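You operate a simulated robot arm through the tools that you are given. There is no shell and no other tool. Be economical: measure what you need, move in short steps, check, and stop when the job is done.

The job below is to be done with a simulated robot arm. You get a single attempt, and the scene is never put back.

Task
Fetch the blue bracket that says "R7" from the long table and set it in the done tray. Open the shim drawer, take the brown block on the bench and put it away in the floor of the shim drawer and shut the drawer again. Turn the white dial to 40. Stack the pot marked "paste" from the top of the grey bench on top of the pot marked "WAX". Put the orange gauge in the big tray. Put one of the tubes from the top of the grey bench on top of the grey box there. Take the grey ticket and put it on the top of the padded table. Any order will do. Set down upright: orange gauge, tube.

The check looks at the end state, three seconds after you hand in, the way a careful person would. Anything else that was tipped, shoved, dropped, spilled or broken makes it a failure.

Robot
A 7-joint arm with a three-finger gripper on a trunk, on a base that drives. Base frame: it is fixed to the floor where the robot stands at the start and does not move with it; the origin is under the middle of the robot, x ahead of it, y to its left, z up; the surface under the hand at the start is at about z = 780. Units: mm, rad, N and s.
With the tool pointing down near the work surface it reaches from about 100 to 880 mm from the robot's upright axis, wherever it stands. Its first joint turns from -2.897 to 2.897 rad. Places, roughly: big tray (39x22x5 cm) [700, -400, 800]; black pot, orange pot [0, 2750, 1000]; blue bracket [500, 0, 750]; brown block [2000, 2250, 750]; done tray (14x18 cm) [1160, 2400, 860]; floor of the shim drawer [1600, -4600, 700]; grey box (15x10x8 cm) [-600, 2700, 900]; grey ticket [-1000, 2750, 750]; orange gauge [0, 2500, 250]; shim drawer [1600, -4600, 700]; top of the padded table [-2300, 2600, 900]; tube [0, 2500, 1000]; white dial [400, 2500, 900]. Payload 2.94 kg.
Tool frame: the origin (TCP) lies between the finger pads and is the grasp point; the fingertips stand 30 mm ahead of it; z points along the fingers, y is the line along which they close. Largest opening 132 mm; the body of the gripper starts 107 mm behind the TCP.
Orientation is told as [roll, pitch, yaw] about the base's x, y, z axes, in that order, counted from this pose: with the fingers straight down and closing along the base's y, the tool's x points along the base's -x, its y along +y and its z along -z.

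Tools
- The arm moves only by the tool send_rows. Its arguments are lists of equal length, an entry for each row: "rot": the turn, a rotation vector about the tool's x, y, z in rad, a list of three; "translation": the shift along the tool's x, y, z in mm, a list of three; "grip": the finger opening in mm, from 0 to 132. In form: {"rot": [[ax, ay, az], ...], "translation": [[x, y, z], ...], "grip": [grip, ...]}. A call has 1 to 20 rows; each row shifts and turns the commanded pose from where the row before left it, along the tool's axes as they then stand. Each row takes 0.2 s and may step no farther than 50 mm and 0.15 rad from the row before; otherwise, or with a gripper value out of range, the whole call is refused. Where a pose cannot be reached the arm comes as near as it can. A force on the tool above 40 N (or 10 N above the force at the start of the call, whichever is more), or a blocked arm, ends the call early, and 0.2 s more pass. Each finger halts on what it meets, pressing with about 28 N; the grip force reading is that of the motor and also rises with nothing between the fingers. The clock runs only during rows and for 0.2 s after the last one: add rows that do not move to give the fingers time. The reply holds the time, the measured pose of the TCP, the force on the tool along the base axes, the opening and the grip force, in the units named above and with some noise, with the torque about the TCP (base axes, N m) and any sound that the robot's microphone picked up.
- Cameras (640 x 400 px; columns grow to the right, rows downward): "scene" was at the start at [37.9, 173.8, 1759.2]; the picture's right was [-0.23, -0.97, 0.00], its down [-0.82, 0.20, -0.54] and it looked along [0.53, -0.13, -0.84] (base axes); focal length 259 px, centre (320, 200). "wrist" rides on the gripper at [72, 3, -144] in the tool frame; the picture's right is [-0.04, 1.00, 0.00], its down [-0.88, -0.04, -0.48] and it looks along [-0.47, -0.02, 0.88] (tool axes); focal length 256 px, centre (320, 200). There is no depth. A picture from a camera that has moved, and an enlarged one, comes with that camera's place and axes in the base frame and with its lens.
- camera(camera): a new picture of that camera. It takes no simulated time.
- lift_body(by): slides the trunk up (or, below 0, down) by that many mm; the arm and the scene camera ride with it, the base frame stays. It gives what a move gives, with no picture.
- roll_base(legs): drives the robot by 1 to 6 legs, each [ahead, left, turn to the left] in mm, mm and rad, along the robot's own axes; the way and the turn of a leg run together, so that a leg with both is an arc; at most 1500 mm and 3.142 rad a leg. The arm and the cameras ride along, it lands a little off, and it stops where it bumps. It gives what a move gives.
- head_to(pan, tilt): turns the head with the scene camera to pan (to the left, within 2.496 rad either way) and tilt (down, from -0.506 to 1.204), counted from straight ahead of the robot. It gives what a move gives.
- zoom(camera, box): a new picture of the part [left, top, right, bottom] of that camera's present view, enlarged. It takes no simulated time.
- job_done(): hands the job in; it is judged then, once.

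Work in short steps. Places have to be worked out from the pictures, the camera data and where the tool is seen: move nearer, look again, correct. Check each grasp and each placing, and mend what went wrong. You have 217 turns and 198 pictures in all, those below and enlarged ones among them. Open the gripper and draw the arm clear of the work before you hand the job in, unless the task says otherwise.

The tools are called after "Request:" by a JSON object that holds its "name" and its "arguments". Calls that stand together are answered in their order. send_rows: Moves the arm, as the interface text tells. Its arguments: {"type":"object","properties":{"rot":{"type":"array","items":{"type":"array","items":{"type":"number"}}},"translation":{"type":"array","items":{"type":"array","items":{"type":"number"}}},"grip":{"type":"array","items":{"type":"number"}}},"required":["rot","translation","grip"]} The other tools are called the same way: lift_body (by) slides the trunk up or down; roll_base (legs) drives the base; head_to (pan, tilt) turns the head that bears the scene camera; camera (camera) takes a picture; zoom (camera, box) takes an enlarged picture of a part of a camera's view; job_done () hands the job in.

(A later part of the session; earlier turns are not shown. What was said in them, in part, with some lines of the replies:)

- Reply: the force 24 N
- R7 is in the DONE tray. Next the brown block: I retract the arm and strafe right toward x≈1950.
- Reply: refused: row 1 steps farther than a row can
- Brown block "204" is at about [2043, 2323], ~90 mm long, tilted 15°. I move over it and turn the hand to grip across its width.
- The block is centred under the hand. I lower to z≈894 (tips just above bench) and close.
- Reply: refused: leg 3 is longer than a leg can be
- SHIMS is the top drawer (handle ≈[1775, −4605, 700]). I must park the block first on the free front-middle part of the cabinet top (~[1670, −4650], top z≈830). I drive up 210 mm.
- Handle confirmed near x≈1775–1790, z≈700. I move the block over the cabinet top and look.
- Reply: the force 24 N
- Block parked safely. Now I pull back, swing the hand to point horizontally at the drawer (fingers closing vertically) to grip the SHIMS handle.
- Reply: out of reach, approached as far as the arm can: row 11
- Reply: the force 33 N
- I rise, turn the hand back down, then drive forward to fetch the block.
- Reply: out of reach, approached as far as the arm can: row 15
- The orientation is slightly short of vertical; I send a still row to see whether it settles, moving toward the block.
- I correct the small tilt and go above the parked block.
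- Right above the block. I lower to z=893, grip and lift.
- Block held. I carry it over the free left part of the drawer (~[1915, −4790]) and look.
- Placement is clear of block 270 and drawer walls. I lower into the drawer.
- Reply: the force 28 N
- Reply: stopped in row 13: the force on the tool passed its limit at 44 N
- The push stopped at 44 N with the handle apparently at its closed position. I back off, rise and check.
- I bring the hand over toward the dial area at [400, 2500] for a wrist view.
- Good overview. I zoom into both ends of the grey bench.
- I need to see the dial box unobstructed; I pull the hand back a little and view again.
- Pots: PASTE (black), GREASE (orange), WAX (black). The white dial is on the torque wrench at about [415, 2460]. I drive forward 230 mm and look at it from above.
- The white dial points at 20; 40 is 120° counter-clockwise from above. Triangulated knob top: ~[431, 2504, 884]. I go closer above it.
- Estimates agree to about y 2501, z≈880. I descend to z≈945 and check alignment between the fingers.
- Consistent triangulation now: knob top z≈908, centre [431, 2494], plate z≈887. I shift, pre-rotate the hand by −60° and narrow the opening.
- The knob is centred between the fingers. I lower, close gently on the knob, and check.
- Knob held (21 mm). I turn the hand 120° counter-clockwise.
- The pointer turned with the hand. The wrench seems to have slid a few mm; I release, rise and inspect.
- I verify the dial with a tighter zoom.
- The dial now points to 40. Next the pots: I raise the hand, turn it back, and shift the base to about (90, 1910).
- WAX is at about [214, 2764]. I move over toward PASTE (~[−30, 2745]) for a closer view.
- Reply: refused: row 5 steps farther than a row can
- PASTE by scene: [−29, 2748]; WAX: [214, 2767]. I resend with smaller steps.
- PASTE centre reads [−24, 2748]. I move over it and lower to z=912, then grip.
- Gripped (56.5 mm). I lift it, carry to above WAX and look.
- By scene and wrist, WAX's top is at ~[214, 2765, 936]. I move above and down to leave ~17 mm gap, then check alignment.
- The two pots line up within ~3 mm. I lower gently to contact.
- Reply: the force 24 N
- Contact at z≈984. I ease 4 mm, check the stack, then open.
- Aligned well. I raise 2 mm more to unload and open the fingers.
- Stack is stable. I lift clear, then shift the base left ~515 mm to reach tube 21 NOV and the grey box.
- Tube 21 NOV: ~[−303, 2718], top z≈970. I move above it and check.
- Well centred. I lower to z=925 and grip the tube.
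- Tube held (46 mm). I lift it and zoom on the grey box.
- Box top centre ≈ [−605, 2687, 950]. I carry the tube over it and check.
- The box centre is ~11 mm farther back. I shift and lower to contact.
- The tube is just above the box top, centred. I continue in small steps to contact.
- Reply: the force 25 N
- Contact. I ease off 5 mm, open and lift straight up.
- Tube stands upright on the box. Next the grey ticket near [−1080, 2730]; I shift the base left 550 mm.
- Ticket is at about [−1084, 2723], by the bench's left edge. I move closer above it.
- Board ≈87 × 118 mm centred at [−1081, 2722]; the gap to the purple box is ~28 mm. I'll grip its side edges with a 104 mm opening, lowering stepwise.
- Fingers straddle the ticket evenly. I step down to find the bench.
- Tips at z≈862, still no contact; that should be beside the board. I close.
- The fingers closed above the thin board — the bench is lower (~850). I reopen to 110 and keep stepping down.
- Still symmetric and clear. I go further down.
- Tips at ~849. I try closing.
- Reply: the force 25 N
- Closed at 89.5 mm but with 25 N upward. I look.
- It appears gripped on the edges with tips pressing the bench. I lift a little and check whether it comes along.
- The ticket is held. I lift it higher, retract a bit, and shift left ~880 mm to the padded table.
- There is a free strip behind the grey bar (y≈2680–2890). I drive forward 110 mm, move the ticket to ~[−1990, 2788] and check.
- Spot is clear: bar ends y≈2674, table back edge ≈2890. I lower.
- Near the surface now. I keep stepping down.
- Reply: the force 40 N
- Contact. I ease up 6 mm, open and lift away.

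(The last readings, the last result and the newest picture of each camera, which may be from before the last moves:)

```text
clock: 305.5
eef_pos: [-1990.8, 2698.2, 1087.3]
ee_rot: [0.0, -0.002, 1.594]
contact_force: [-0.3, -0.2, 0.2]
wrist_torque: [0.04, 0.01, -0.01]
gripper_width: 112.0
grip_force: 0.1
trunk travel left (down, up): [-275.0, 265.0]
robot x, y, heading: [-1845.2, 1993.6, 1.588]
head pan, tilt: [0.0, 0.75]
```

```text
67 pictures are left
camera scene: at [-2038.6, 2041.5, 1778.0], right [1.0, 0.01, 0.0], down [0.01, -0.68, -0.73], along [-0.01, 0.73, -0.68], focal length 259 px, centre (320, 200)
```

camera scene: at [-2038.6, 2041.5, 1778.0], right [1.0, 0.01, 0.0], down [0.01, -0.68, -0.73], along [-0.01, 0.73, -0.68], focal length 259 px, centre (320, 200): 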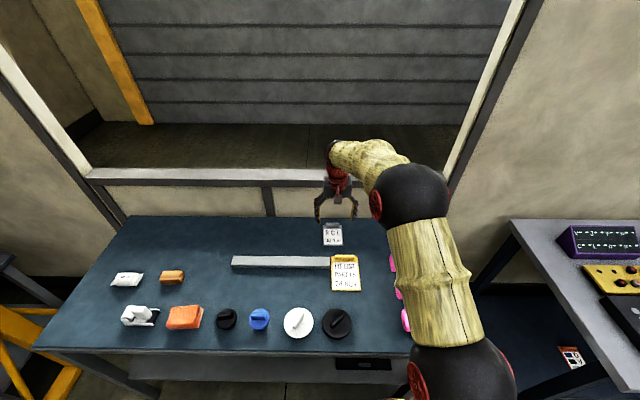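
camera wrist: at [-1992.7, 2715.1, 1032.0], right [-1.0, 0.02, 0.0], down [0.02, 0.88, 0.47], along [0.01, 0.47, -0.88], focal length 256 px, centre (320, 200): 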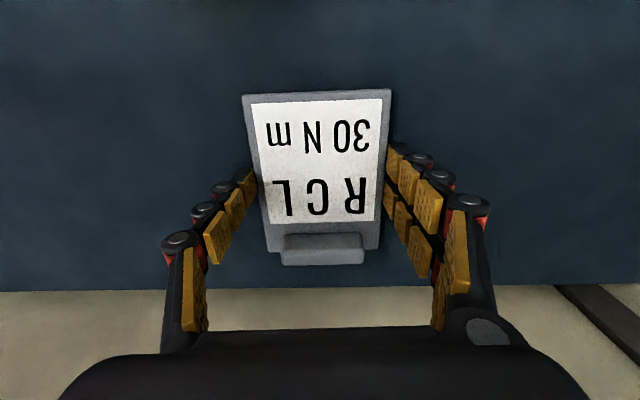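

Ticket placed. Last the orange gauge on the low shelf (~[−10, 2455, 250]). I back off and move in front of it.

Request:
{"name": "roll_base", "arguments": {"legs": [[-450, 0, 0], [0, -1000, 0], [0, -840, 0]]}}

Request:
{"name": "head_to", "arguments": {"pan": -0.15, "tilt": 0.95}}

Request:
{"name": "camera", "arguments": {"camera": "scene"}}

```text
clock: 317.0
eef_pos: [-148.5, 2277.9, 1084.8]
ee_rot: [-0.001, 0.0, 1.594]
contact_force: [0.1, -0.2, 0.3]
wrist_torque: [0.0, 0.03, 0.0]
gripper_width: 112.0
grip_force: 0.1
trunk travel left (down, up): [-275.0, 265.0]
robot x, y, heading: [-8.9, 1568.4, 1.585]
head pan, tilt: [0.0, 0.75]
```

```text
clock: 317.8
eef_pos: [-149.2, 2275.8, 1084.0]
ee_rot: [0.0, 0.002, 1.593]
contact_force: [0.1, -0.5, 0.6]
wrist_torque: [0.02, -0.02, 0.01]
gripper_width: 111.9
grip_force: 0.0
trunk travel left (down, up): [-275.0, 265.0]
robot x, y, heading: [-4.7, 1570.4, 1.584]
head pan, tilt: [-0.15, 0.949]
```

```text
66 pictures are left
camera scene: at [-186.7, 1610.9, 1762.5], right [0.99, -0.14, 0.0], down [-0.11, -0.81, -0.58], along [0.08, 0.58, -0.81], focal length 259 px, centre (320, 200)
```

scene: 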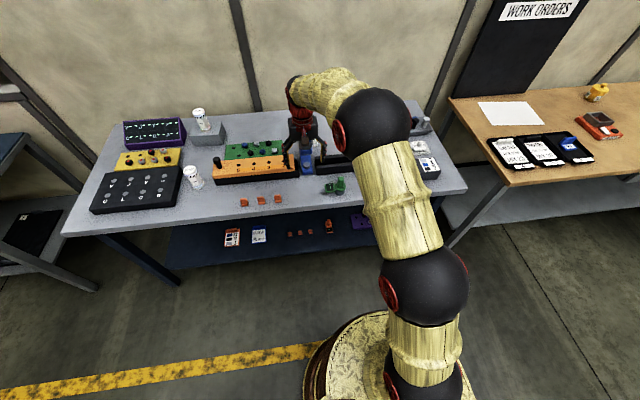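

I retract the hand to in front of the bench before lowering the trunk, then look under the bench.

Request:
{"name": "send_rows", "arguments": {"rot": [[0, 0, 0], [0, 0, 0], [0, 0, 0], [0, 0, 0], [0, 0, 0], [0, 0, 0], [0, 0, 0]], "translation": [[45, -20, 0], [45, -20, 0], [45, -20, 0], [45, -20, 0], [45, -20, 0], [45, -20, 0], [45, -20, 0]], "grip": [60, 60, 60, 60, 60, 60, 60]}}

Request:
{"name": "lift_body", "arguments": {"by": -275}}

Request:
{"name": "head_to", "arguments": {"pan": -0.15, "tilt": 0.8}}

Request:
{"name": "camera", "arguments": {"camera": "scene"}}

```text
clock: 319.4
eef_pos: [-0.2, 1963.0, 1086.4]
ee_rot: [0.0, 0.0, 1.596]
contact_force: [0.8, 0.0, 0.0]
wrist_torque: [0.02, 0.01, 0.01]
gripper_width: 60.2
grip_force: 0.0
trunk travel left (down, up): [-275.0, 265.0]
robot x, y, heading: [-9.2, 1567.7, 1.583]
head pan, tilt: [-0.15, 0.949]
```

```text
clock: 322.2
eef_pos: [-1.0, 1963.9, 809.4]
ee_rot: [0.0, 0.001, 1.593]
contact_force: [-0.4, 0.0, -0.2]
wrist_torque: [0.03, 0.01, -0.02]
gripper_width: 60.1
grip_force: 0.0
trunk travel left (down, up): [0.0, 540.0]
robot x, y, heading: [-7.2, 1570.8, 1.584]
head pan, tilt: [-0.15, 0.949]
```

```text
clock: 322.9
eef_pos: [-1.1, 1963.3, 810.8]
ee_rot: [0.001, 0.003, 1.592]
contact_force: [-0.9, 0.3, 0.3]
wrist_torque: [0.02, 0.04, -0.02]
gripper_width: 60.0
grip_force: 0.0
trunk travel left (down, up): [0.0, 540.0]
robot x, y, heading: [-6.6, 1570.0, 1.588]
head pan, tilt: [-0.15, 0.799]
```

```text
65 pictures are left
camera scene: at [-185.4, 1618.3, 1498.9], right [0.99, -0.14, 0.0], down [-0.1, -0.71, -0.7], along [0.09, 0.69, -0.72], focal length 259 px, centre (320, 200)
```

scene: 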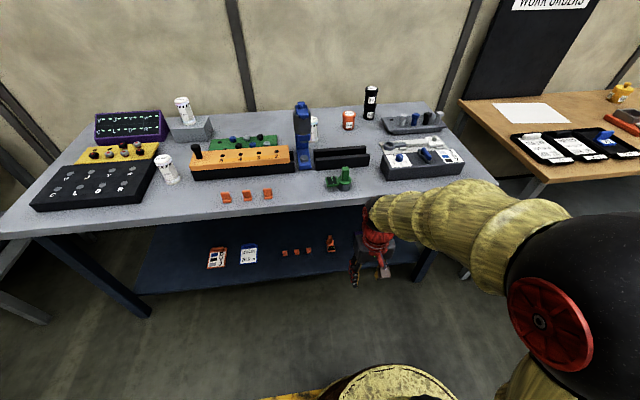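

Request:
{"name": "zoom", "arguments": {"camera": "scene", "box": [260, 210, 400, 290]}}

Request:
{"name": "zoom", "arguments": {"camera": "scene", "box": [310, 225, 350, 260]}}

```text
4.57 times, centred on (330, 250) of scene
camera zoom: at [-185.4, 1618.3, 1498.9], right [0.99, -0.14, 0.0], down [-0.1, -0.71, -0.7], along [0.09, 0.69, -0.72], focal length 1183 px, centre (274, -29)
```

zoom: 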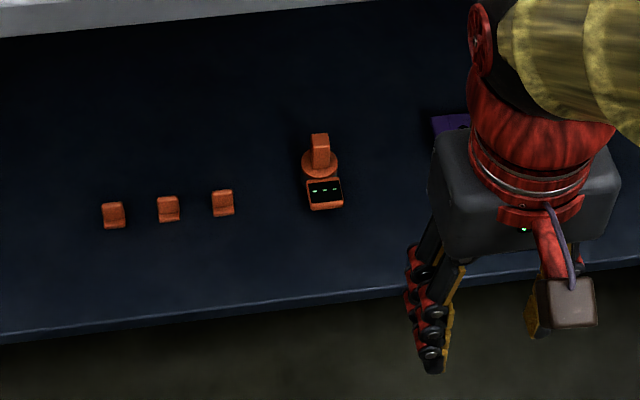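

```text
11.43 times, centred on (330, 242) of scene
camera zoom: at [-185.4, 1618.3, 1498.9], right [0.99, -0.14, 0.0], down [-0.1, -0.71, -0.7], along [0.09, 0.69, -0.72], focal length 2958 px, centre (206, -286)
```

zoom: 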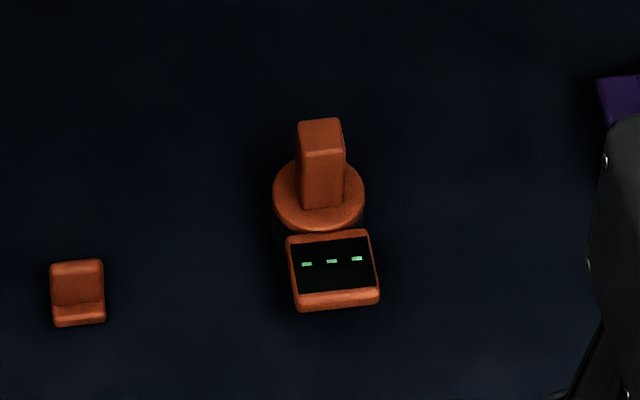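

The gauge has a narrow vertical post – good to grip. I tilt the hand 45° forward and lower it in front of the shelf to see the gauge with the wrist camera.

Request:
{"name": "send_rows", "arguments": {"rot": [[0, -0.131, 0], [0, -0.131, 0], [0, -0.131, 0], [0, -0.131, 0], [0, -0.131, 0], [0, -0.13, 0], [0, 0, 0], [0, 0, 0], [0, 0, 0], [0, 0, 0], [0, 0, 0], [0, 0, 0], [0, 0, 0]], "translation": [[0, 0, 0], [0, 0, 0], [0, 0, 0], [0, 0, 0], [0, 0, 0], [0, 0, 0], [33, 0, 33], [33, 0, 33], [33, 0, 33], [33, 0, 33], [33, 0, 33], [33, 0, 33], [33, 0, 33]], "grip": [60, 60, 60, 60, 60, 60, 60, 60, 60, 60, 60, 60, 60]}}

Request:
{"name": "camera", "arguments": {"camera": "wrist"}}

```text
clock: 325.2
eef_pos: [-21.4, 1997.5, 752.9]
ee_rot: [-0.27, -0.914, 2.021]
contact_force: [0.3, 1.2, 0.1]
wrist_torque: [0.02, 0.0, 0.0]
gripper_width: 60.2
grip_force: 0.1
out of reach, approached as far as the arm can: row 8, 9, 10, 11
trunk travel left (down, up): [0.0, 540.0]
robot x, y, heading: [-5.4, 1574.3, 1.586]
head pan, tilt: [-0.15, 0.799]
stopped in row 11: the arm was blocked; the commanded pose is now the measured one
```

```text
62 pictures are left
camera wrist: at [7.9, 1838.4, 778.9], right [-0.97, -0.21, -0.13], down [-0.15, 0.11, 0.98], along [-0.19, 0.97, -0.14], focal length 256 px, centre (320, 200)
```

wrist: 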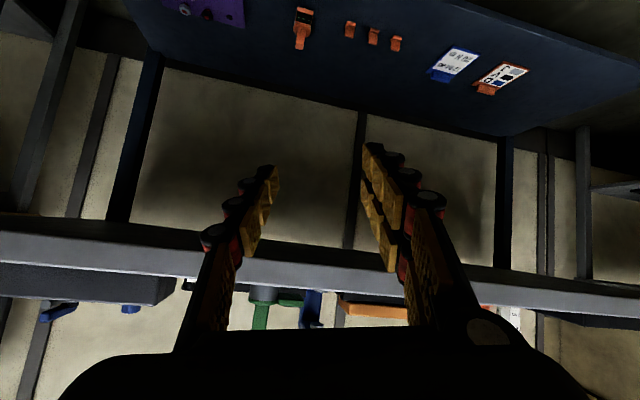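

The arm jammed at a joint limit, folded too near. I back the base up, extend the hand forward, and restore a clean 45° orientation.

Request:
{"name": "roll_base", "arguments": {"legs": [[-280, 0, 0]]}}

Request:
{"name": "send_rows", "arguments": {"rot": [[0, 0, 0], [0, 0, 0], [0, 0, 0], [0.0238, 0.0547, 0.0923], [0.0238, 0.0547, 0.0923], [0.0238, 0.0547, 0.0923], [0, 0, 0], [0, 0, 0]], "translation": [[-24, -10, 36], [-24, -10, 36], [-24, -10, 36], [0, 0, 0], [0, 0, 0], [0, 0, 0], [-30, 0, 30], [0, 0, 0]], "grip": [60, 60, 60, 60, 60, 60, 60, 60]}}

```text
clock: 327.2
eef_pos: [-18.0, 1714.5, 751.5]
ee_rot: [-0.267, -0.914, 2.02]
contact_force: [0.1, 0.1, -0.2]
wrist_torque: [0.0, 0.0, 0.0]
gripper_width: 59.8
grip_force: 0.0
trunk travel left (down, up): [0.0, 540.0]
robot x, y, heading: [-0.9, 1289.4, 1.585]
head pan, tilt: [-0.15, 0.799]
```

```text
clock: 329.0
eef_pos: [-11.3, 1889.7, 748.2]
ee_rot: [0.011, -0.782, 1.569]
contact_force: [0.3, -0.1, 0.5]
wrist_torque: [-0.03, -0.02, -0.02]
gripper_width: 59.9
grip_force: 0.0
out of reach, approached as far as the arm can: row 5
trunk travel left (down, up): [0.0, 540.0]
robot x, y, heading: [-2.2, 1293.0, 1.587]
head pan, tilt: [-0.15, 0.799]
```

Orientation restored. I lower straight down at this extension.

Request:
{"name": "send_rows", "arguments": {"rot": [[0, 0, 0], [0, 0, 0], [0, 0, 0], [0, 0, 0], [0, 0, 0], [0, 0, 0], [0, 0, 0]], "translation": [[30, 0, 33], [30, 0, 33], [30, 0, 33], [30, 0, 33], [30, 0, 33], [30, 0, 33], [30, 0, 33]], "grip": [60, 60, 60, 60, 60, 60, 60]}}

Request:
{"name": "camera", "arguments": {"camera": "wrist"}}

```text
clock: 330.6
eef_pos: [62.1, 1901.9, 458.0]
ee_rot: [0.03, -0.781, 1.55]
contact_force: [0.4, 0.4, 0.9]
wrist_torque: [-0.1, -0.02, 0.01]
gripper_width: 60.0
grip_force: 0.1
out of reach, approached as far as the arm can: row 1, 2, 3, 4, 5, 6, 7
trunk travel left (down, up): [0.0, 540.0]
robot x, y, heading: [0.2, 1289.9, 1.585]
head pan, tilt: [-0.15, 0.799]
```

```text
61 pictures are left
camera wrist: at [61.8, 1749.1, 509.2], right [-1.0, 0.03, 0.05], down [0.06, 0.29, 0.96], along [0.01, 0.96, -0.29], focal length 256 px, centre (320, 200)
```

wrist: 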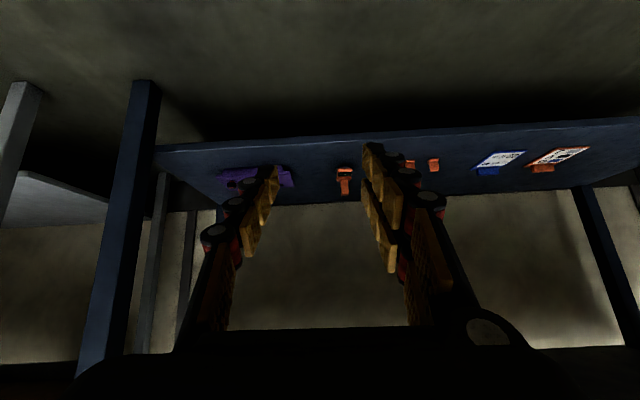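

The arm is too folded here. I extend farther forward (more room for the elbow) and re-centre, then lower again.

Request:
{"name": "send_rows", "arguments": {"rot": [[0, 0, 0], [0, 0, 0], [0, 0, 0], [0, 0, 0], [-0.02, 0, -0.02], [0, 0, 0], [0, 0, 0], [0, 0, 0]], "translation": [[-30, 15, 30], [-30, 15, 30], [-30, 15, 30], [-30, 15, 30], [0, 10, 0], [30, 0, 33], [30, 0, 33], [0, 0, 0]], "grip": [60, 60, 60, 60, 60, 60, 60, 60]}}

Request:
{"name": "camera", "arguments": {"camera": "wrist"}}

```text
clock: 332.4
eef_pos: [66.8, 2066.1, 368.6]
ee_rot: [0.002, -0.784, 1.608]
contact_force: [-0.2, -0.8, -0.2]
wrist_torque: [-0.02, -0.03, -0.02]
gripper_width: 59.9
grip_force: 0.0
out of reach, approached as far as the arm can: row 1, 2, 3, 4
trunk travel left (down, up): [0.0, 540.0]
robot x, y, heading: [-3.8, 1291.2, 1.584]
head pan, tilt: [-0.15, 0.799]
```

```text
60 pictures are left
camera wrist: at [68.9, 1912.0, 418.7], right [-1.0, -0.01, 0.03], down [0.03, 0.29, 0.96], along [-0.01, 0.96, -0.29], focal length 256 px, centre (320, 200)
```

wrist: 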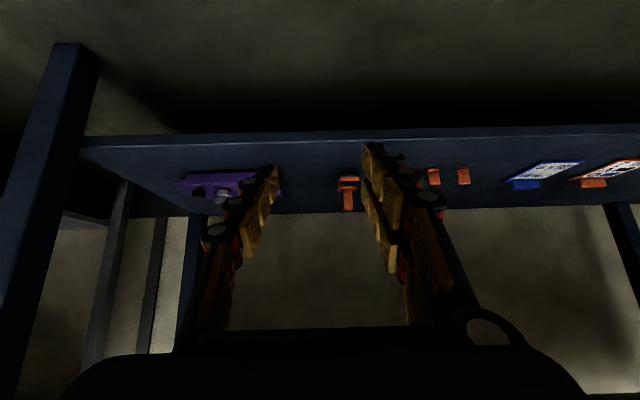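

Triangulated: post top at [−4, 2504, 269], shelf z≈180. I strafe left 70 mm and drive forward 340 mm to bring the hand before the gauge, still above it.

Request:
{"name": "roll_base", "arguments": {"legs": [[0, 70, 0], [340, 0, 0]]}}

Request:
{"name": "camera", "arguments": {"camera": "wrist"}}

Request:
{"name": "camera", "arguments": {"camera": "scene"}}

```text
clock: 335.2
eef_pos: [-8.0, 2403.3, 369.0]
ee_rot: [0.002, -0.783, 1.609]
contact_force: [-0.7, 0.5, 0.4]
wrist_torque: [0.01, 0.02, -0.02]
gripper_width: 60.1
grip_force: 0.1
trunk travel left (down, up): [0.0, 540.0]
robot x, y, heading: [-78.7, 1627.7, 1.582]
head pan, tilt: [-0.15, 0.799]
```

```text
59 pictures are left
camera wrist: at [-6.1, 2250.7, 419.2], right [-1.0, -0.01, 0.03], down [0.03, 0.29, 0.96], along [-0.02, 0.96, -0.29], focal length 256 px, centre (320, 200)
```

wrist: 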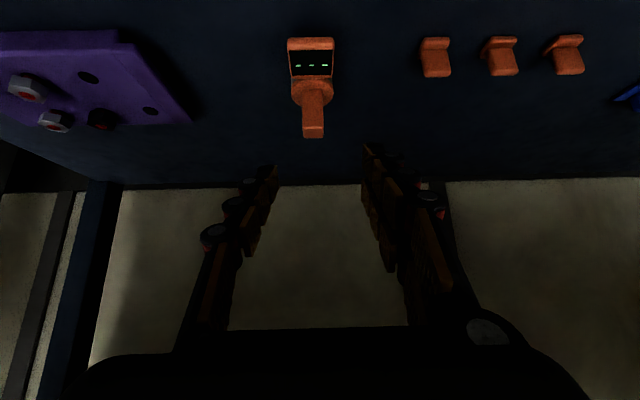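

```text
58 pictures are left
camera scene: at [-256.1, 1676.7, 1499.0], right [0.99, -0.13, 0.0], down [-0.1, -0.71, -0.7], along [0.09, 0.69, -0.72], focal length 259 px, centre (320, 200)
```

scene: 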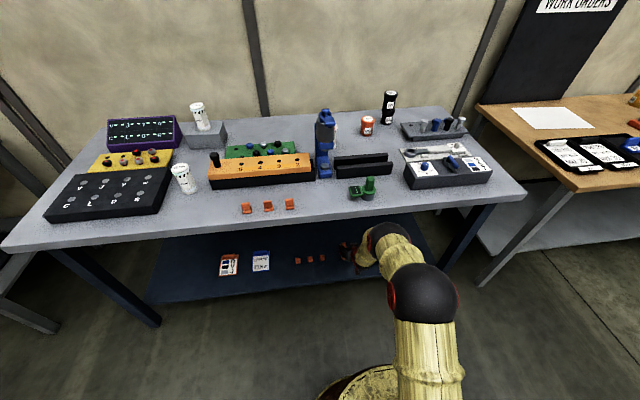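

The post top is at about [−6, 2498, 266]. I approach along the 45° tool axis, stopping short for a check.

Request:
{"name": "send_rows", "arguments": {"rot": [[0, 0, 0], [0, 0, 0], [0, 0, 0], [0, 0, 0]], "translation": [[6, -3, 40], [6, -2, 35], [0, 0, 20], [0, 0, 0]], "grip": [60, 60, 60, 60]}}

Request:
{"name": "camera", "arguments": {"camera": "wrist"}}

```text
clock: 336.2
eef_pos: [-6.5, 2463.4, 294.2]
ee_rot: [0.002, -0.785, 1.608]
contact_force: [0.6, 0.3, 0.3]
wrist_torque: [0.02, 0.04, 0.02]
gripper_width: 60.0
grip_force: 0.1
trunk travel left (down, up): [0.0, 540.0]
robot x, y, heading: [-74.5, 1630.2, 1.581]
head pan, tilt: [-0.15, 0.799]
```

```text
57 pictures are left
camera wrist: at [-3.9, 2309.8, 343.9], right [-1.0, -0.01, 0.03], down [0.03, 0.29, 0.96], along [-0.02, 0.96, -0.29], focal length 256 px, centre (320, 200)
```

wrist: 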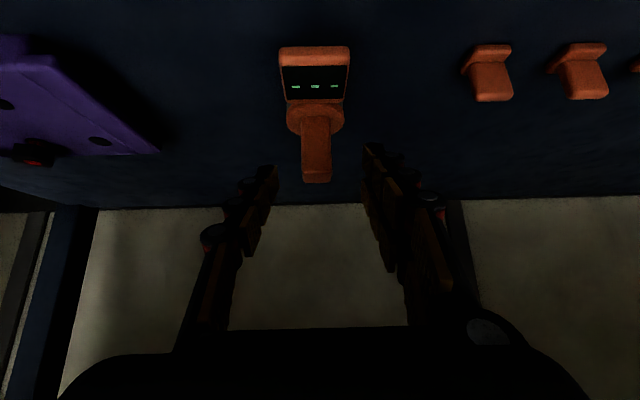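

Centred within 2–3 mm. I advance the last 50 mm and close on the post.

Request:
{"name": "send_rows", "arguments": {"rot": [[0, 0, 0], [0, 0, 0], [0, 0, 0], [0, 0, 0], [0, 0, 0], [0, 0, 0], [0, 0, 0]], "translation": [[0, -3, 30], [0, 0, 20], [0, 0, 0], [0, 0, 0], [0, 0, 0], [0, 0, 0], [0, 0, 0]], "grip": [60, 60, 60, 10, 10, 10, 10]}}

Request:
{"name": "camera", "arguments": {"camera": "wrist"}}

```text
clock: 337.8
eef_pos: [-3.7, 2499.9, 258.2]
ee_rot: [0.002, -0.787, 1.606]
contact_force: [2.1, 2.1, 5.0]
wrist_torque: [0.07, 0.08, -0.04]
gripper_width: 22.0
grip_force: 25.2
trunk travel left (down, up): [0.0, 540.0]
robot x, y, heading: [-80.4, 1628.2, 1.584]
head pan, tilt: [-0.15, 0.799]
```

```text
56 pictures are left
camera wrist: at [-1.6, 2345.9, 308.6], right [-1.0, -0.01, 0.03], down [0.03, 0.28, 0.96], along [-0.01, 0.96, -0.28], focal length 256 px, centre (320, 200)
```

wrist: 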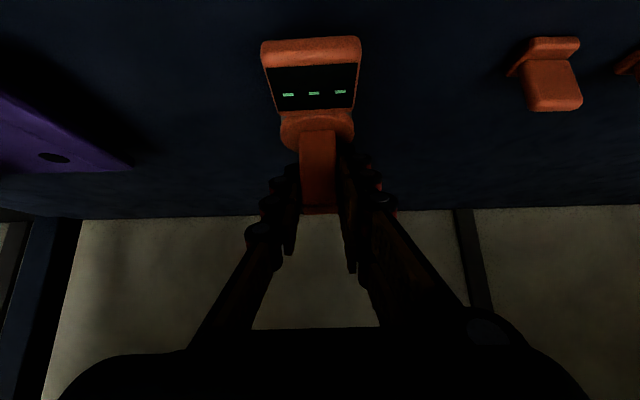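

Gripped (22 mm). I lift vertically by ~80 mm and check.

Request:
{"name": "send_rows", "arguments": {"rot": [[0, 0, 0], [0, 0, 0], [0, 0, 0], [0, 0, 0]], "translation": [[-7, 0, -7], [-21, 0, -21], [-28, 0, -28], [0, 0, 0]], "grip": [10, 10, 10, 10]}}

Request:
{"name": "camera", "arguments": {"camera": "wrist"}}

```text
clock: 338.8
eef_pos: [-5.0, 2498.7, 337.6]
ee_rot: [0.002, -0.784, 1.606]
contact_force: [-0.5, 0.0, -3.7]
wrist_torque: [-0.01, -0.01, 0.0]
gripper_width: 22.3
grip_force: 27.6
trunk travel left (down, up): [0.0, 540.0]
robot x, y, heading: [-75.6, 1628.9, 1.585]
head pan, tilt: [-0.15, 0.799]
```

```text
55 pictures are left
camera wrist: at [-2.1, 2345.1, 388.1], right [-1.0, -0.01, 0.03], down [0.03, 0.29, 0.96], along [-0.02, 0.96, -0.29], focal length 256 px, centre (320, 200)
```

wrist: 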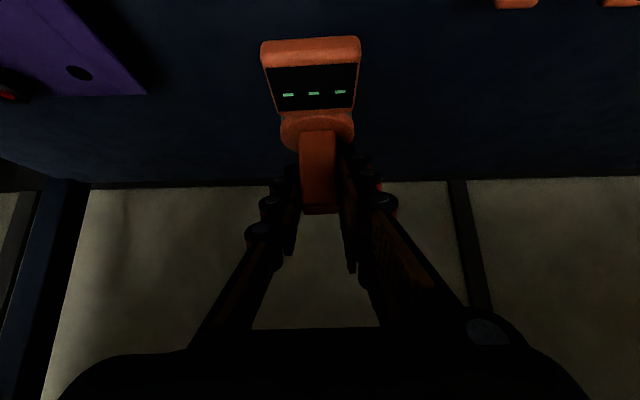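

The gauge is held. I back out from under the bench and then raise the trunk fully.

Request:
{"name": "roll_base", "arguments": {"legs": [[-700, 0, 0]]}}

Request:
{"name": "lift_body", "arguments": {"by": 540}}

Request:
{"name": "send_rows", "arguments": {"rot": [[0, 0, 0], [0, 0, 0], [0, 0, 0], [0, 0, 0], [0, 0, 0]], "translation": [[-28, 0, -28], [-28, 0, -28], [-28, 0, -28], [-28, 0, -28], [0, 0, 0]], "grip": [10, 10, 10, 10, 10]}}

Request:
{"name": "camera", "arguments": {"camera": "wrist"}}

```text
clock: 342.7
eef_pos: [9.2, 1797.7, 336.9]
ee_rot: [0.004, -0.785, 1.599]
contact_force: [0.7, -0.2, -5.6]
wrist_torque: [0.05, 0.03, 0.02]
gripper_width: 22.1
grip_force: 28.4
trunk travel left (down, up): [0.0, 540.0]
robot x, y, heading: [-69.4, 925.6, 1.575]
head pan, tilt: [-0.15, 0.799]
```

```text
refused: 540 is not a number from -400 to 400
```

```text
clock: 343.9
eef_pos: [10.3, 1798.0, 495.1]
ee_rot: [0.001, -0.787, 1.598]
contact_force: [0.0, 0.0, -4.1]
wrist_torque: [0.01, 0.01, 0.01]
gripper_width: 22.0
grip_force: 27.9
trunk travel left (down, up): [0.0, 540.0]
robot x, y, heading: [-67.4, 929.0, 1.574]
head pan, tilt: [-0.15, 0.799]
```

```text
54 pictures are left
camera wrist: at [11.4, 1644.2, 546.0], right [-1.0, 0.0, 0.03], down [0.03, 0.29, 0.96], along [-0.01, 0.96, -0.29], focal length 256 px, centre (320, 200)
```

wrist: 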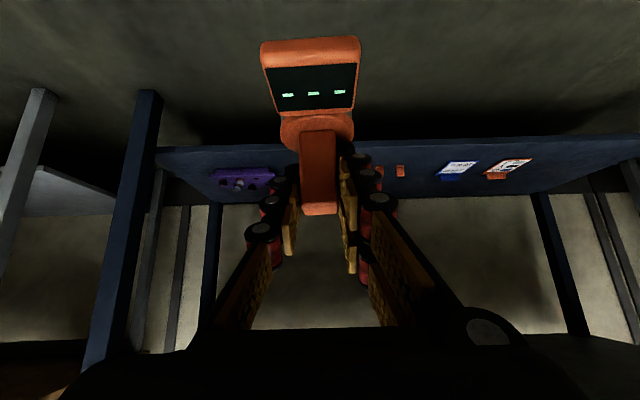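

I raise the trunk in two steps, then turn right to face the long table.

Request:
{"name": "lift_body", "arguments": {"by": 400}}

Request:
{"name": "lift_body", "arguments": {"by": 140}}

Request:
{"name": "roll_base", "arguments": {"legs": [[0, 0, -1.575]]}}

Request:
{"name": "head_to", "arguments": {"pan": -0.6, "tilt": 0.75}}

Request:
{"name": "camera", "arguments": {"camera": "scene"}}

```text
clock: 347.7
eef_pos: [10.6, 1798.3, 895.3]
ee_rot: [0.001, -0.783, 1.6]
contact_force: [0.7, 0.3, -5.0]
wrist_torque: [0.09, 0.0, 0.01]
gripper_width: 22.3
grip_force: 28.1
trunk travel left (down, up): [-400.0, 140.0]
robot x, y, heading: [-67.8, 930.6, 1.573]
head pan, tilt: [-0.15, 0.799]
```

```text
clock: 349.4
eef_pos: [10.2, 1796.6, 1034.0]
ee_rot: [0.001, -0.785, 1.6]
contact_force: [0.5, 0.9, -4.8]
wrist_torque: [0.02, -0.03, 0.03]
gripper_width: 22.2
grip_force: 27.6
trunk travel left (down, up): [-540.0, 0.0]
robot x, y, heading: [-69.4, 926.3, 1.578]
head pan, tilt: [-0.15, 0.799]
```

```text
clock: 353.6
eef_pos: [798.5, 836.5, 1033.8]
ee_rot: [0.002, -0.784, 0.013]
contact_force: [-0.4, -0.8, -4.4]
wrist_torque: [0.0, -0.05, 0.04]
gripper_width: 22.3
grip_force: 27.8
trunk travel left (down, up): [-540.0, 0.0]
robot x, y, heading: [-65.8, 927.9, -0.009]
head pan, tilt: [-0.15, 0.799]
```

```text
clock: 354.5
eef_pos: [798.0, 835.1, 1035.4]
ee_rot: [0.001, -0.784, 0.013]
contact_force: [0.3, 0.0, -4.9]
wrist_torque: [-0.02, -0.03, 0.04]
gripper_width: 22.0
grip_force: 28.5
trunk travel left (down, up): [-540.0, 0.0]
robot x, y, heading: [-70.5, 928.0, -0.011]
head pan, tilt: [-0.6, 0.75]
```

```text
53 pictures are left
camera scene: at [-29.0, 1071.6, 2042.9], right [-0.57, -0.82, 0.0], down [-0.56, 0.39, -0.73], along [0.6, -0.42, -0.68], focal length 259 px, centre (320, 200)
```

scene: 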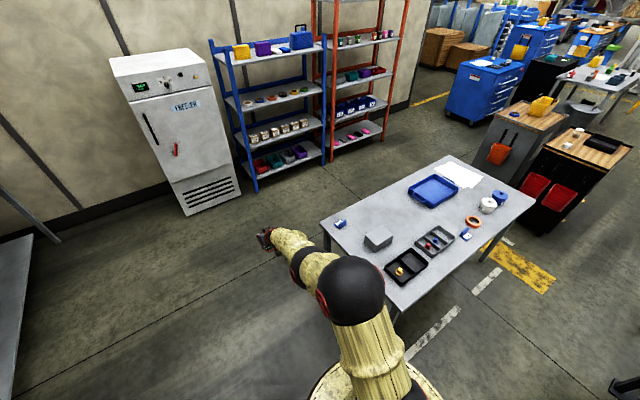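

The big tray is at about [690, −440]. I back 85 mm and strafe right 1270 mm with the gauge held high.

Request:
{"name": "roll_base", "arguments": {"legs": [[-80, 0, 0], [0, -1270, 0]]}}

Request:
{"name": "head_to", "arguments": {"pan": 0.0, "tilt": 0.9}}

Request:
{"name": "camera", "arguments": {"camera": "scene"}}

Request:
{"name": "camera", "arguments": {"camera": "wrist"}}

```text
clock: 361.6
eef_pos: [702.2, -440.0, 1034.7]
ee_rot: [0.0, -0.784, 0.007]
contact_force: [0.8, 0.6, -6.3]
wrist_torque: [0.01, -0.09, 0.01]
gripper_width: 22.2
grip_force: 27.8
trunk travel left (down, up): [-540.0, 0.0]
robot x, y, heading: [-164.9, -343.2, -0.017]
head pan, tilt: [-0.6, 0.75]
```

```text
clock: 362.6
eef_pos: [702.9, -440.6, 1033.8]
ee_rot: [0.002, -0.784, 0.005]
contact_force: [0.2, 0.1, -5.2]
wrist_torque: [-0.01, -0.05, -0.02]
gripper_width: 22.3
grip_force: 27.9
trunk travel left (down, up): [-540.0, 0.0]
robot x, y, heading: [-162.7, -343.3, -0.013]
head pan, tilt: [0.0, 0.901]
```

```text
52 pictures are left
camera scene: at [-115.4, -153.1, 2031.0], right [-0.02, -1.0, 0.0], down [-0.78, 0.01, -0.62], along [0.62, -0.01, -0.78], focal length 259 px, centre (320, 200)
```

scene: 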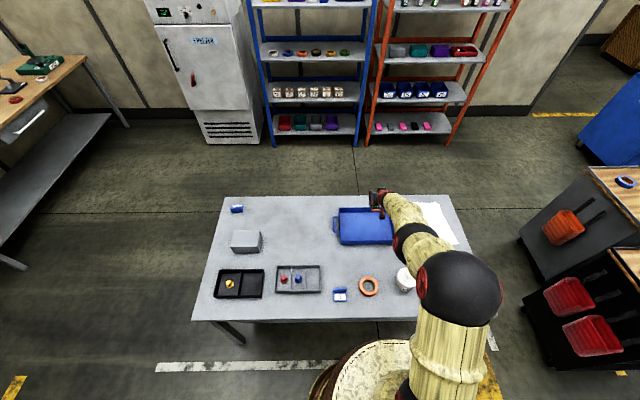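

```text
51 pictures are left
camera wrist: at [550.1, -438.9, 1085.1], right [0.02, 1.0, 0.03], down [0.29, -0.04, 0.96], along [0.96, -0.01, -0.29], focal length 256 px, centre (320, 200)
```

wrist: 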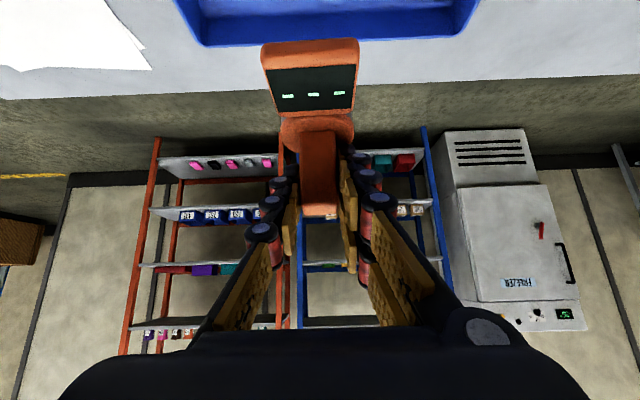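

The tray spans about x 551–787, y −572…−275, empty. I shift to [690, −425] and lower part-way.

Request:
{"name": "send_rows", "arguments": {"rot": [[0, 0, 0], [0, 0, 0], [0, 0, 0], [0, 0, 0], [0, 0, 0]], "translation": [[9, 15, -9], [30, 0, 30], [30, 0, 30], [28, 0, 28], [0, 0, 0]], "grip": [10, 10, 10, 10, 10]}}

Request:
{"name": "camera", "arguments": {"camera": "wrist"}}

Request:
{"name": "zoom", "arguments": {"camera": "scene", "box": [320, 170, 440, 270]}}

```text
clock: 363.8
eef_pos: [688.2, -424.5, 910.2]
ee_rot: [0.001, -0.785, 0.005]
contact_force: [-0.6, -0.4, -6.2]
wrist_torque: [0.02, -0.07, -0.02]
gripper_width: 22.4
grip_force: 28.4
trunk travel left (down, up): [-540.0, 0.0]
robot x, y, heading: [-165.0, -342.4, -0.015]
head pan, tilt: [0.0, 0.901]
```

```text
50 pictures are left
camera wrist: at [535.5, -422.9, 961.1], right [0.02, 1.0, 0.03], down [0.29, -0.04, 0.96], along [0.96, -0.01, -0.29], focal length 256 px, centre (320, 200)
```

wrist: 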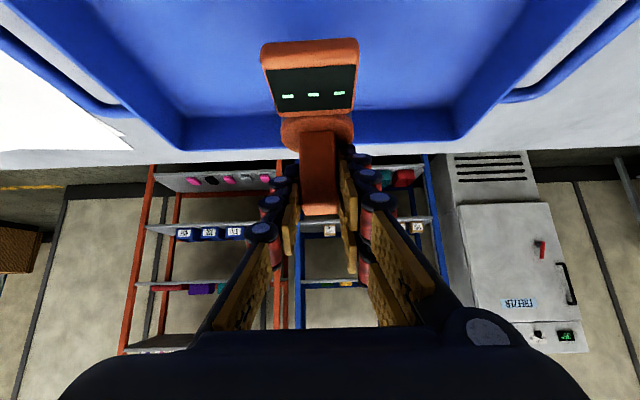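

```text
4.00 times, centred on (380, 220) of scene
camera zoom: at [-116.6, -152.8, 2031.1], right [-0.01, -1.0, 0.0], down [-0.78, 0.01, -0.62], along [0.62, -0.01, -0.78], focal length 1035 px, centre (80, 120)
```

zoom: 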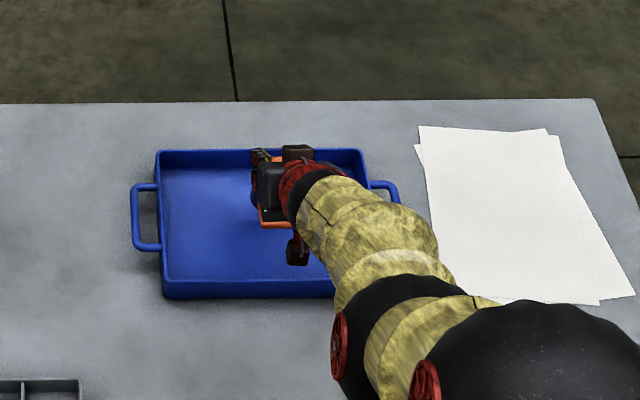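

Nicely centred over the tray. I lower further.

Request:
{"name": "send_rows", "arguments": {"rot": [[0, 0, 0], [0, 0, 0], [0, 0, 0], [0, 0, 0], [0, 0, 0]], "translation": [[14, 0, 14], [7, 0, 7], [3, 0, 3], [2, 0, 2], [0, 0, 0]], "grip": [10, 10, 10, 10, 10]}}

```text
clock: 365.0
eef_pos: [689.1, -424.5, 872.9]
ee_rot: [0.002, -0.784, 0.008]
contact_force: [-0.3, 0.1, -4.5]
wrist_torque: [-0.03, -0.03, 0.0]
gripper_width: 22.3
grip_force: 28.0
trunk travel left (down, up): [-540.0, 0.0]
robot x, y, heading: [-163.8, -342.5, -0.017]
head pan, tilt: [0.0, 0.901]
```

Request:
{"name": "send_rows", "arguments": {"rot": [[0, 0, 0], [0, 0, 0], [0, 0, 0], [0, 0, 0], [0, 0, 0]], "translation": [[2, 0, 2], [2, 0, 2], [1.5, 0, 1.5], [1.5, 0, 1.5], [0, 0, 0]], "grip": [10, 10, 10, 10, 10]}}

```text
clock: 366.2
eef_pos: [688.6, -425.6, 863.9]
ee_rot: [0.003, -0.784, 0.006]
contact_force: [-0.4, 0.7, -5.0]
wrist_torque: [0.0, -0.02, 0.02]
gripper_width: 22.4
grip_force: 28.2
trunk travel left (down, up): [-540.0, 0.0]
robot x, y, heading: [-164.1, -341.0, -0.021]
head pan, tilt: [0.0, 0.901]
```

Request:
{"name": "send_rows", "arguments": {"rot": [[0, 0, 0], [0, 0, 0], [0, 0, 0], [0, 0, 0], [0, 0, 0]], "translation": [[1.5, 0, 1.5], [1.5, 0, 1.5], [1.5, 0, 1.5], [1.5, 0, 1.5], [0, 0, 0]], "grip": [10, 10, 10, 10, 10]}}

Request:
{"name": "camera", "arguments": {"camera": "wrist"}}

```text
clock: 367.4
eef_pos: [692.1, -424.8, 859.4]
ee_rot: [0.003, -0.79, 0.007]
contact_force: [-2.5, 0.0, 15.5]
wrist_torque: [0.21, 0.58, 0.05]
gripper_width: 22.1
grip_force: 27.8
trunk travel left (down, up): [-540.0, 0.0]
robot x, y, heading: [-162.9, -338.1, -0.019]
head pan, tilt: [0.0, 0.901]
```

```text
48 pictures are left
camera wrist: at [538.4, -424.0, 909.1], right [0.02, 1.0, 0.03], down [0.28, -0.04, 0.96], along [0.96, -0.01, -0.28], focal length 256 px, centre (320, 200)
```

wrist: 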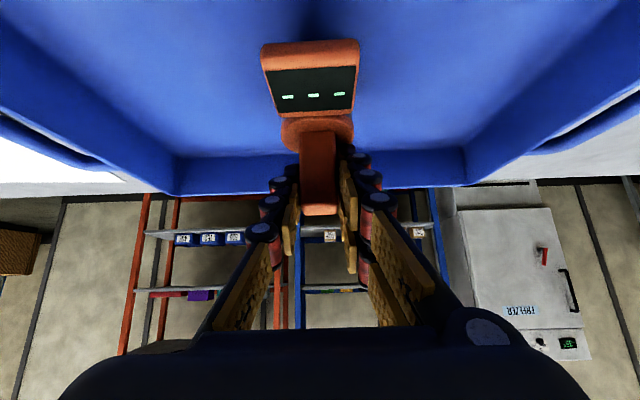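

Touching the tray floor. I ease 1–2 mm, open, and withdraw along the tool axis.

Request:
{"name": "send_rows", "arguments": {"rot": [[0, 0, 0], [0, 0, 0], [0, 0, 0], [0, 0, 0], [0, 0, 0], [0, 0, 0], [0, 0, 0], [0, 0, 0]], "translation": [[-2, 0, -2], [0, 0, 0], [0, 0, 0], [0, 0, 0], [0, 0, -25], [0, 0, -40], [0, 0, -45], [0, 0, -45]], "grip": [22, 50, 56, 56, 56, 56, 56, 56]}}

Request:
{"name": "camera", "arguments": {"camera": "wrist"}}

Request:
{"name": "zoom", "arguments": {"camera": "scene", "box": [320, 170, 440, 270]}}

```text
clock: 369.2
eef_pos: [579.9, -425.3, 968.8]
ee_rot: [0.001, -0.784, 0.007]
contact_force: [-0.5, -0.3, -0.2]
wrist_torque: [-0.01, -0.05, -0.01]
gripper_width: 56.0
grip_force: 0.2
trunk travel left (down, up): [-540.0, 0.0]
robot x, y, heading: [-162.8, -342.2, -0.009]
head pan, tilt: [0.0, 0.901]
```

```text
47 pictures are left
camera wrist: at [426.2, -424.5, 1019.3], right [0.02, 1.0, 0.03], down [0.29, -0.04, 0.96], along [0.96, -0.01, -0.29], focal length 256 px, centre (320, 200)
```

wrist: 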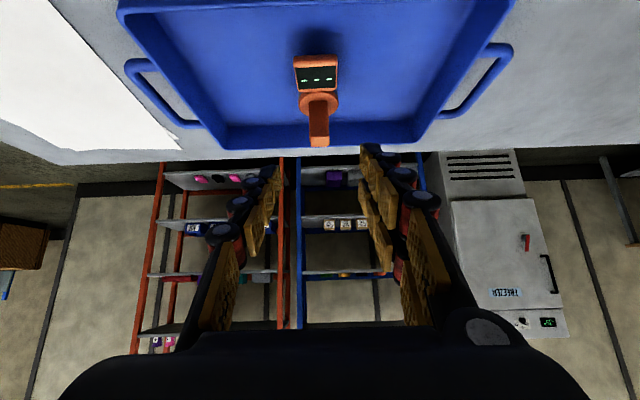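

```text
4.00 times, centred on (380, 220) of scene
camera zoom: at [-117.8, -152.9, 2031.1], right [-0.01, -1.0, 0.0], down [-0.78, 0.01, -0.62], along [0.62, -0.01, -0.78], focal length 1035 px, centre (80, 120)
```

zoom: 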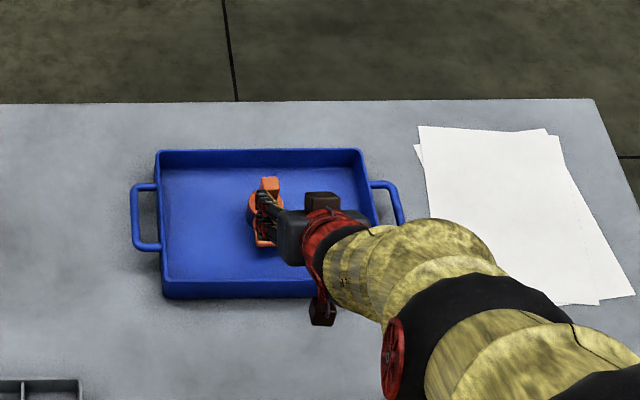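

The gauge stands upright in the tray. I raise the hand, back the base away, and take a last look.

Request:
{"name": "send_rows", "arguments": {"rot": [[0, 0, 0], [0, 0, 0], [0, 0, 0]], "translation": [[-25, 0, -25], [-25, 0, -25], [0, 0, 0]], "grip": [56, 56, 56]}}

Request:
{"name": "roll_base", "arguments": {"legs": [[-450, 0, 0]]}}

Request:
{"name": "camera", "arguments": {"camera": "scene"}}

Request:
{"name": "head_to", "arguments": {"pan": 1.1, "tilt": 0.4}}

Request:
{"name": "camera", "arguments": {"camera": "scene"}}

```text
clock: 370.0
eef_pos: [580.5, -426.0, 1039.4]
ee_rot: [0.002, -0.785, 0.007]
contact_force: [-0.4, 0.9, 0.0]
wrist_torque: [-0.01, 0.01, -0.01]
gripper_width: 55.9
grip_force: 0.0
trunk travel left (down, up): [-540.0, 0.0]
robot x, y, heading: [-163.9, -340.5, -0.018]
head pan, tilt: [0.0, 0.901]
```

```text
clock: 372.8
eef_pos: [161.1, -457.1, 1266.7]
ee_rot: [-0.106, -1.147, 0.195]
contact_force: [3.8, -5.1, 15.7]
wrist_torque: [0.2, 1.54, 0.56]
gripper_width: 56.4
grip_force: 0.7
trunk travel left (down, up): [-540.0, 0.0]
robot x, y, heading: [-604.4, -410.0, 0.092]
head pan, tilt: [0.0, 0.901]
stopped in leg 1: the robot was blocked; the commanded pose is now the measured one
```

```text
45 pictures are left
camera scene: at [-610.9, -230.5, 2033.6], right [0.09, -1.0, -0.01], down [-0.77, -0.07, -0.63], along [0.63, 0.06, -0.77], focal length 259 px, centre (320, 200)
```

scene: 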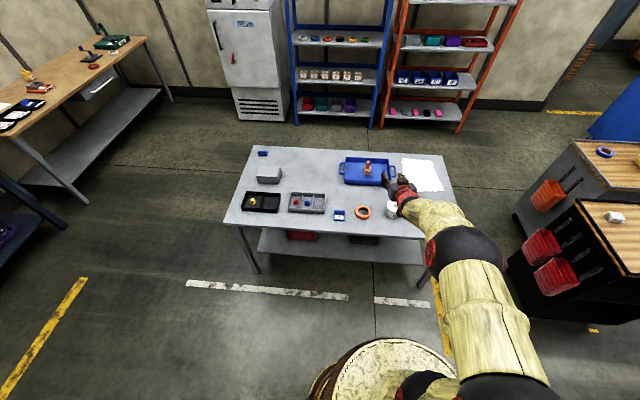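

```text
clock: 374.1
eef_pos: [178.3, -438.9, 1176.7]
ee_rot: [-0.052, -1.027, 0.156]
contact_force: [0.8, -1.2, -1.7]
wrist_torque: [0.06, -0.03, 0.13]
gripper_width: 56.1
grip_force: 0.0
trunk travel left (down, up): [-540.0, 0.0]
robot x, y, heading: [-602.8, -405.8, 0.096]
head pan, tilt: [1.1, 0.4]
```

```text
44 pictures are left
camera scene: at [-609.2, -144.0, 2075.2], right [0.93, -0.37, -0.01], down [-0.15, -0.36, -0.92], along [0.34, 0.86, -0.39], focal length 259 px, centre (320, 200)
```

scene: 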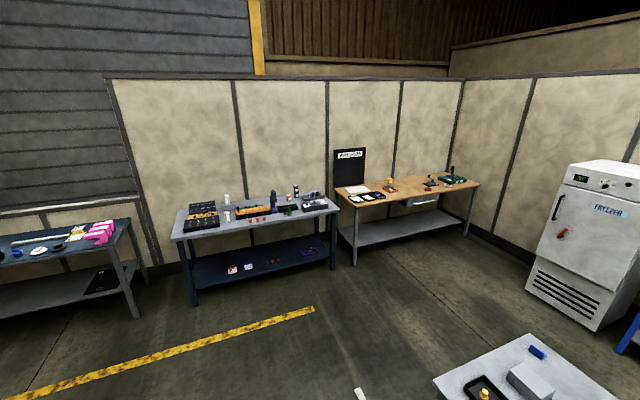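

The base bumped something behind me. I look back to see what it is.

Request:
{"name": "head_to", "arguments": {"pan": 2.45, "tilt": 0.8}}

Request:
{"name": "camera", "arguments": {"camera": "scene"}}

Request:
{"name": "head_to", "arguments": {"pan": -2.45, "tilt": 0.8}}

Request:
{"name": "camera", "arguments": {"camera": "scene"}}

```text
clock: 375.6
eef_pos: [170.5, -423.6, 1189.4]
ee_rot: [-0.07, -1.044, 0.191]
contact_force: [-2.9, 3.1, 3.0]
wrist_torque: [-0.08, 0.1, -0.2]
gripper_width: 56.4
grip_force: 0.4
trunk travel left (down, up): [-540.0, 0.0]
robot x, y, heading: [-605.8, -413.1, 0.117]
head pan, tilt: [2.45, 0.799]
```

```text
43 pictures are left
camera scene: at [-728.5, -181.9, 2039.3], right [0.55, 0.84, 0.0], down [0.6, -0.39, -0.7], along [-0.58, 0.38, -0.72], focal length 259 px, centre (320, 200)
```

scene: 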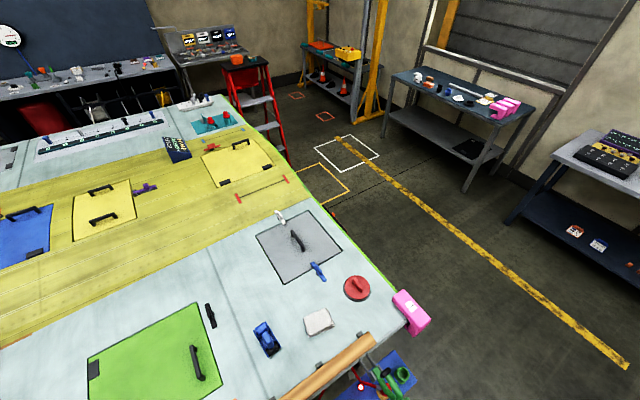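

```text
clock: 379.5
eef_pos: [177.1, -441.7, 1179.5]
ee_rot: [-0.058, -1.031, 0.155]
contact_force: [0.4, 0.2, -0.4]
wrist_torque: [0.04, -0.04, 0.0]
gripper_width: 55.7
grip_force: 0.1
trunk travel left (down, up): [-540.0, 0.0]
robot x, y, heading: [-605.1, -401.3, 0.089]
head pan, tilt: [-2.45, 0.799]
```

```text
42 pictures are left
camera scene: at [-701.5, -284.3, 2039.9], right [-0.7, 0.71, 0.01], down [0.51, 0.51, -0.7], along [-0.5, -0.49, -0.72], focal length 259 px, centre (320, 200)
```

scene: 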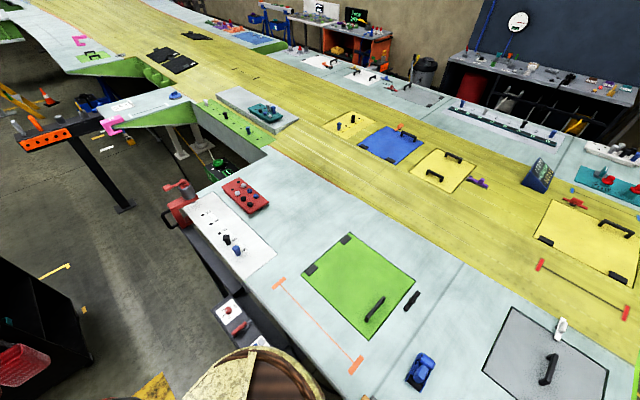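

I backed into the big wing jig's edge (a fixed, heavy structure). I drive forward off it and inspect for anything displaced.

Request:
{"name": "roll_base", "arguments": {"legs": [[150, 0, 0]]}}

Request:
{"name": "camera", "arguments": {"camera": "scene"}}

```text
clock: 380.9
eef_pos: [321.4, -411.7, 1181.2]
ee_rot: [-0.069, -1.032, 0.173]
contact_force: [1.3, 0.2, -1.4]
wrist_torque: [-0.03, 0.01, 0.0]
gripper_width: 55.9
grip_force: 0.0
trunk travel left (down, up): [-540.0, 0.0]
robot x, y, heading: [-456.5, -386.7, 0.1]
head pan, tilt: [-2.45, 0.799]
```

```text
41 pictures are left
camera scene: at [-560.5, -258.3, 2039.1], right [-0.71, 0.7, 0.0], down [0.5, 0.51, -0.7], along [-0.49, -0.5, -0.72], focal length 259 px, centre (320, 200)
```

scene: 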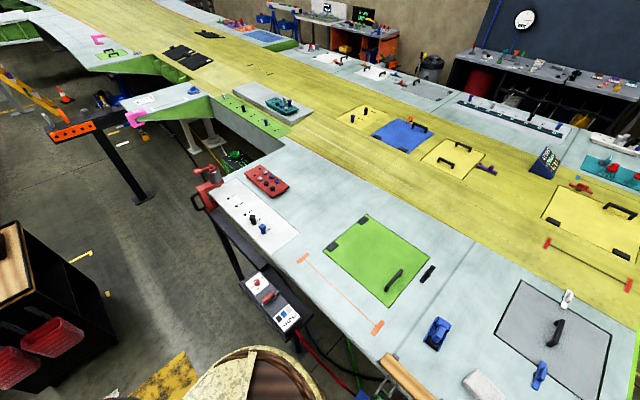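

I zoom on the console and the jig edge near where I bumped.

Request:
{"name": "zoom", "arguments": {"camera": "scene", "box": [190, 160, 350, 380]}}

Request:
{"name": "head_to", "arguments": {"pan": 2.49, "tilt": 1.0}}

Request:
{"name": "camera", "arguments": {"camera": "scene"}}

```text
1.82 times, centred on (270, 270) of scene
camera zoom: at [-560.5, -258.3, 2039.1], right [-0.71, 0.7, 0.0], down [0.5, 0.51, -0.7], along [-0.49, -0.5, -0.72], focal length 471 px, centre (411, 73)
```

zoom: 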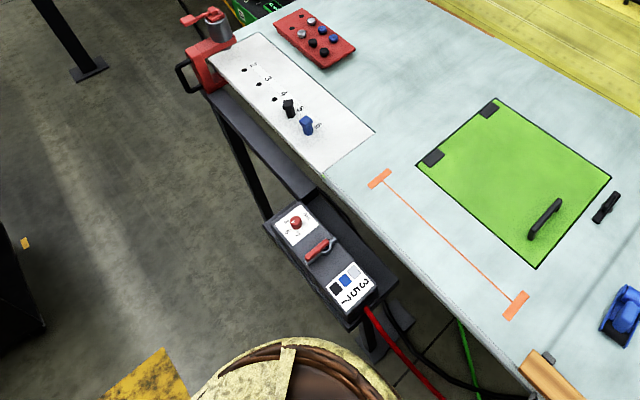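

```text
clock: 384.7
eef_pos: [321.0, -413.4, 1182.4]
ee_rot: [-0.068, -1.032, 0.173]
contact_force: [-0.5, 0.5, 0.5]
wrist_torque: [0.01, 0.0, -0.02]
gripper_width: 56.0
grip_force: 0.0
trunk travel left (down, up): [-540.0, 0.0]
robot x, y, heading: [-461.1, -387.9, 0.102]
head pan, tilt: [2.491, 1.0]
```

```text
39 pictures are left
camera scene: at [-566.8, -165.3, 2023.9], right [0.52, 0.85, 0.0], down [0.72, -0.44, -0.54], along [-0.46, 0.28, -0.84], focal length 259 px, centre (320, 200)
```

scene: 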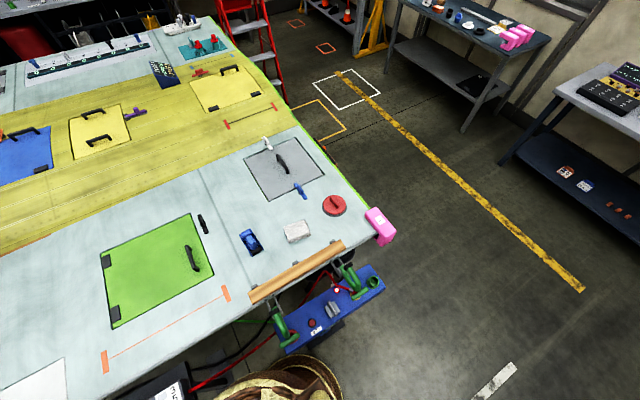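

The console and hanging panel look in place. I check the table side again.

Request:
{"name": "head_to", "arguments": {"pan": -0.1, "tilt": 0.75}}

Request:
{"name": "camera", "arguments": {"camera": "scene"}}

Request:
{"name": "zoom", "arguments": {"camera": "scene", "box": [220, 140, 480, 300]}}

```text
clock: 387.1
eef_pos: [320.2, -412.1, 1181.9]
ee_rot: [-0.068, -1.035, 0.172]
contact_force: [-0.4, 0.2, -0.4]
wrist_torque: [0.01, 0.01, 0.0]
gripper_width: 56.3
grip_force: 0.1
trunk travel left (down, up): [-540.0, 0.0]
robot x, y, heading: [-456.8, -386.6, 0.101]
head pan, tilt: [-0.099, 0.75]
```

```text
38 pictures are left
camera scene: at [-424.6, -201.6, 2042.9], right [0.0, -1.0, 0.0], down [-0.68, 0.0, -0.73], along [0.73, 0.0, -0.68], focal length 259 px, centre (320, 200)
```

scene: 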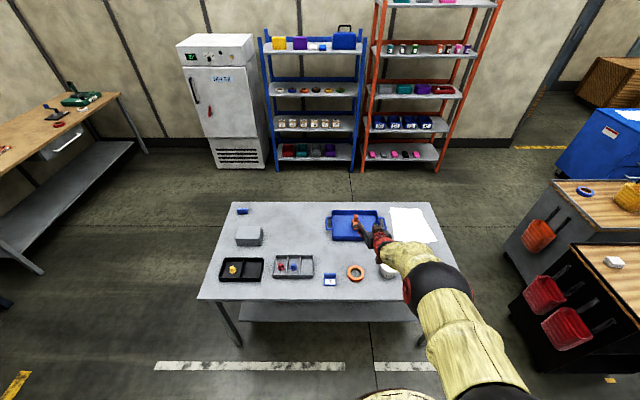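

```text
2.46 times, centred on (350, 220) of scene
camera zoom: at [-424.6, -201.6, 2042.9], right [0.0, -1.0, 0.0], down [-0.68, 0.0, -0.73], along [0.73, 0.0, -0.68], focal length 637 px, centre (246, 151)
```

zoom: 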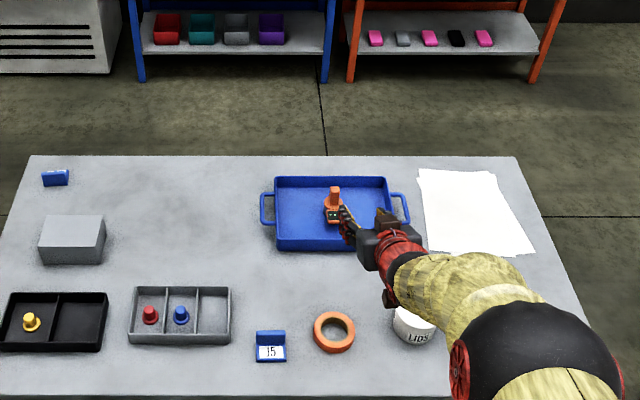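

Everything on the table is in order and the gauge stands upright in the tray. The gripper is open and clear; I hand the job in.

Request:
{"name": "job_done", "arguments": {}}

```text
The job is handed in.
```

I did every part of the task and handed it in, but after the last placing I reversed the base into something at the edge of the wing jig, most likely its console. The checks below are from pictures taken along the way.

- **R7 bracket:** it lies in the DONE tray.
- **Brown block (204):** it is on the floor of the SHIMS drawer, and the drawer is shut flush.
- **White dial:** it points to 40. Turning it slid the wrench it sits on by about 5 mm.
- **Paste pot:** it stands on top of the WAX pot.
- **Orange gauge:** it stands upright in the big tray.
- **Tube:** the 21 NOV tube stands upright on the grey box.
- **Grey ticket:** it lies on the padded table, behind the grey bar.

**The bump:** the base was blocked and turned about 0.1 rad. I drove off it, and in the pictures nothing there looks tipped. I have no earlier picture to compare, so I can't rule out that the console moved.
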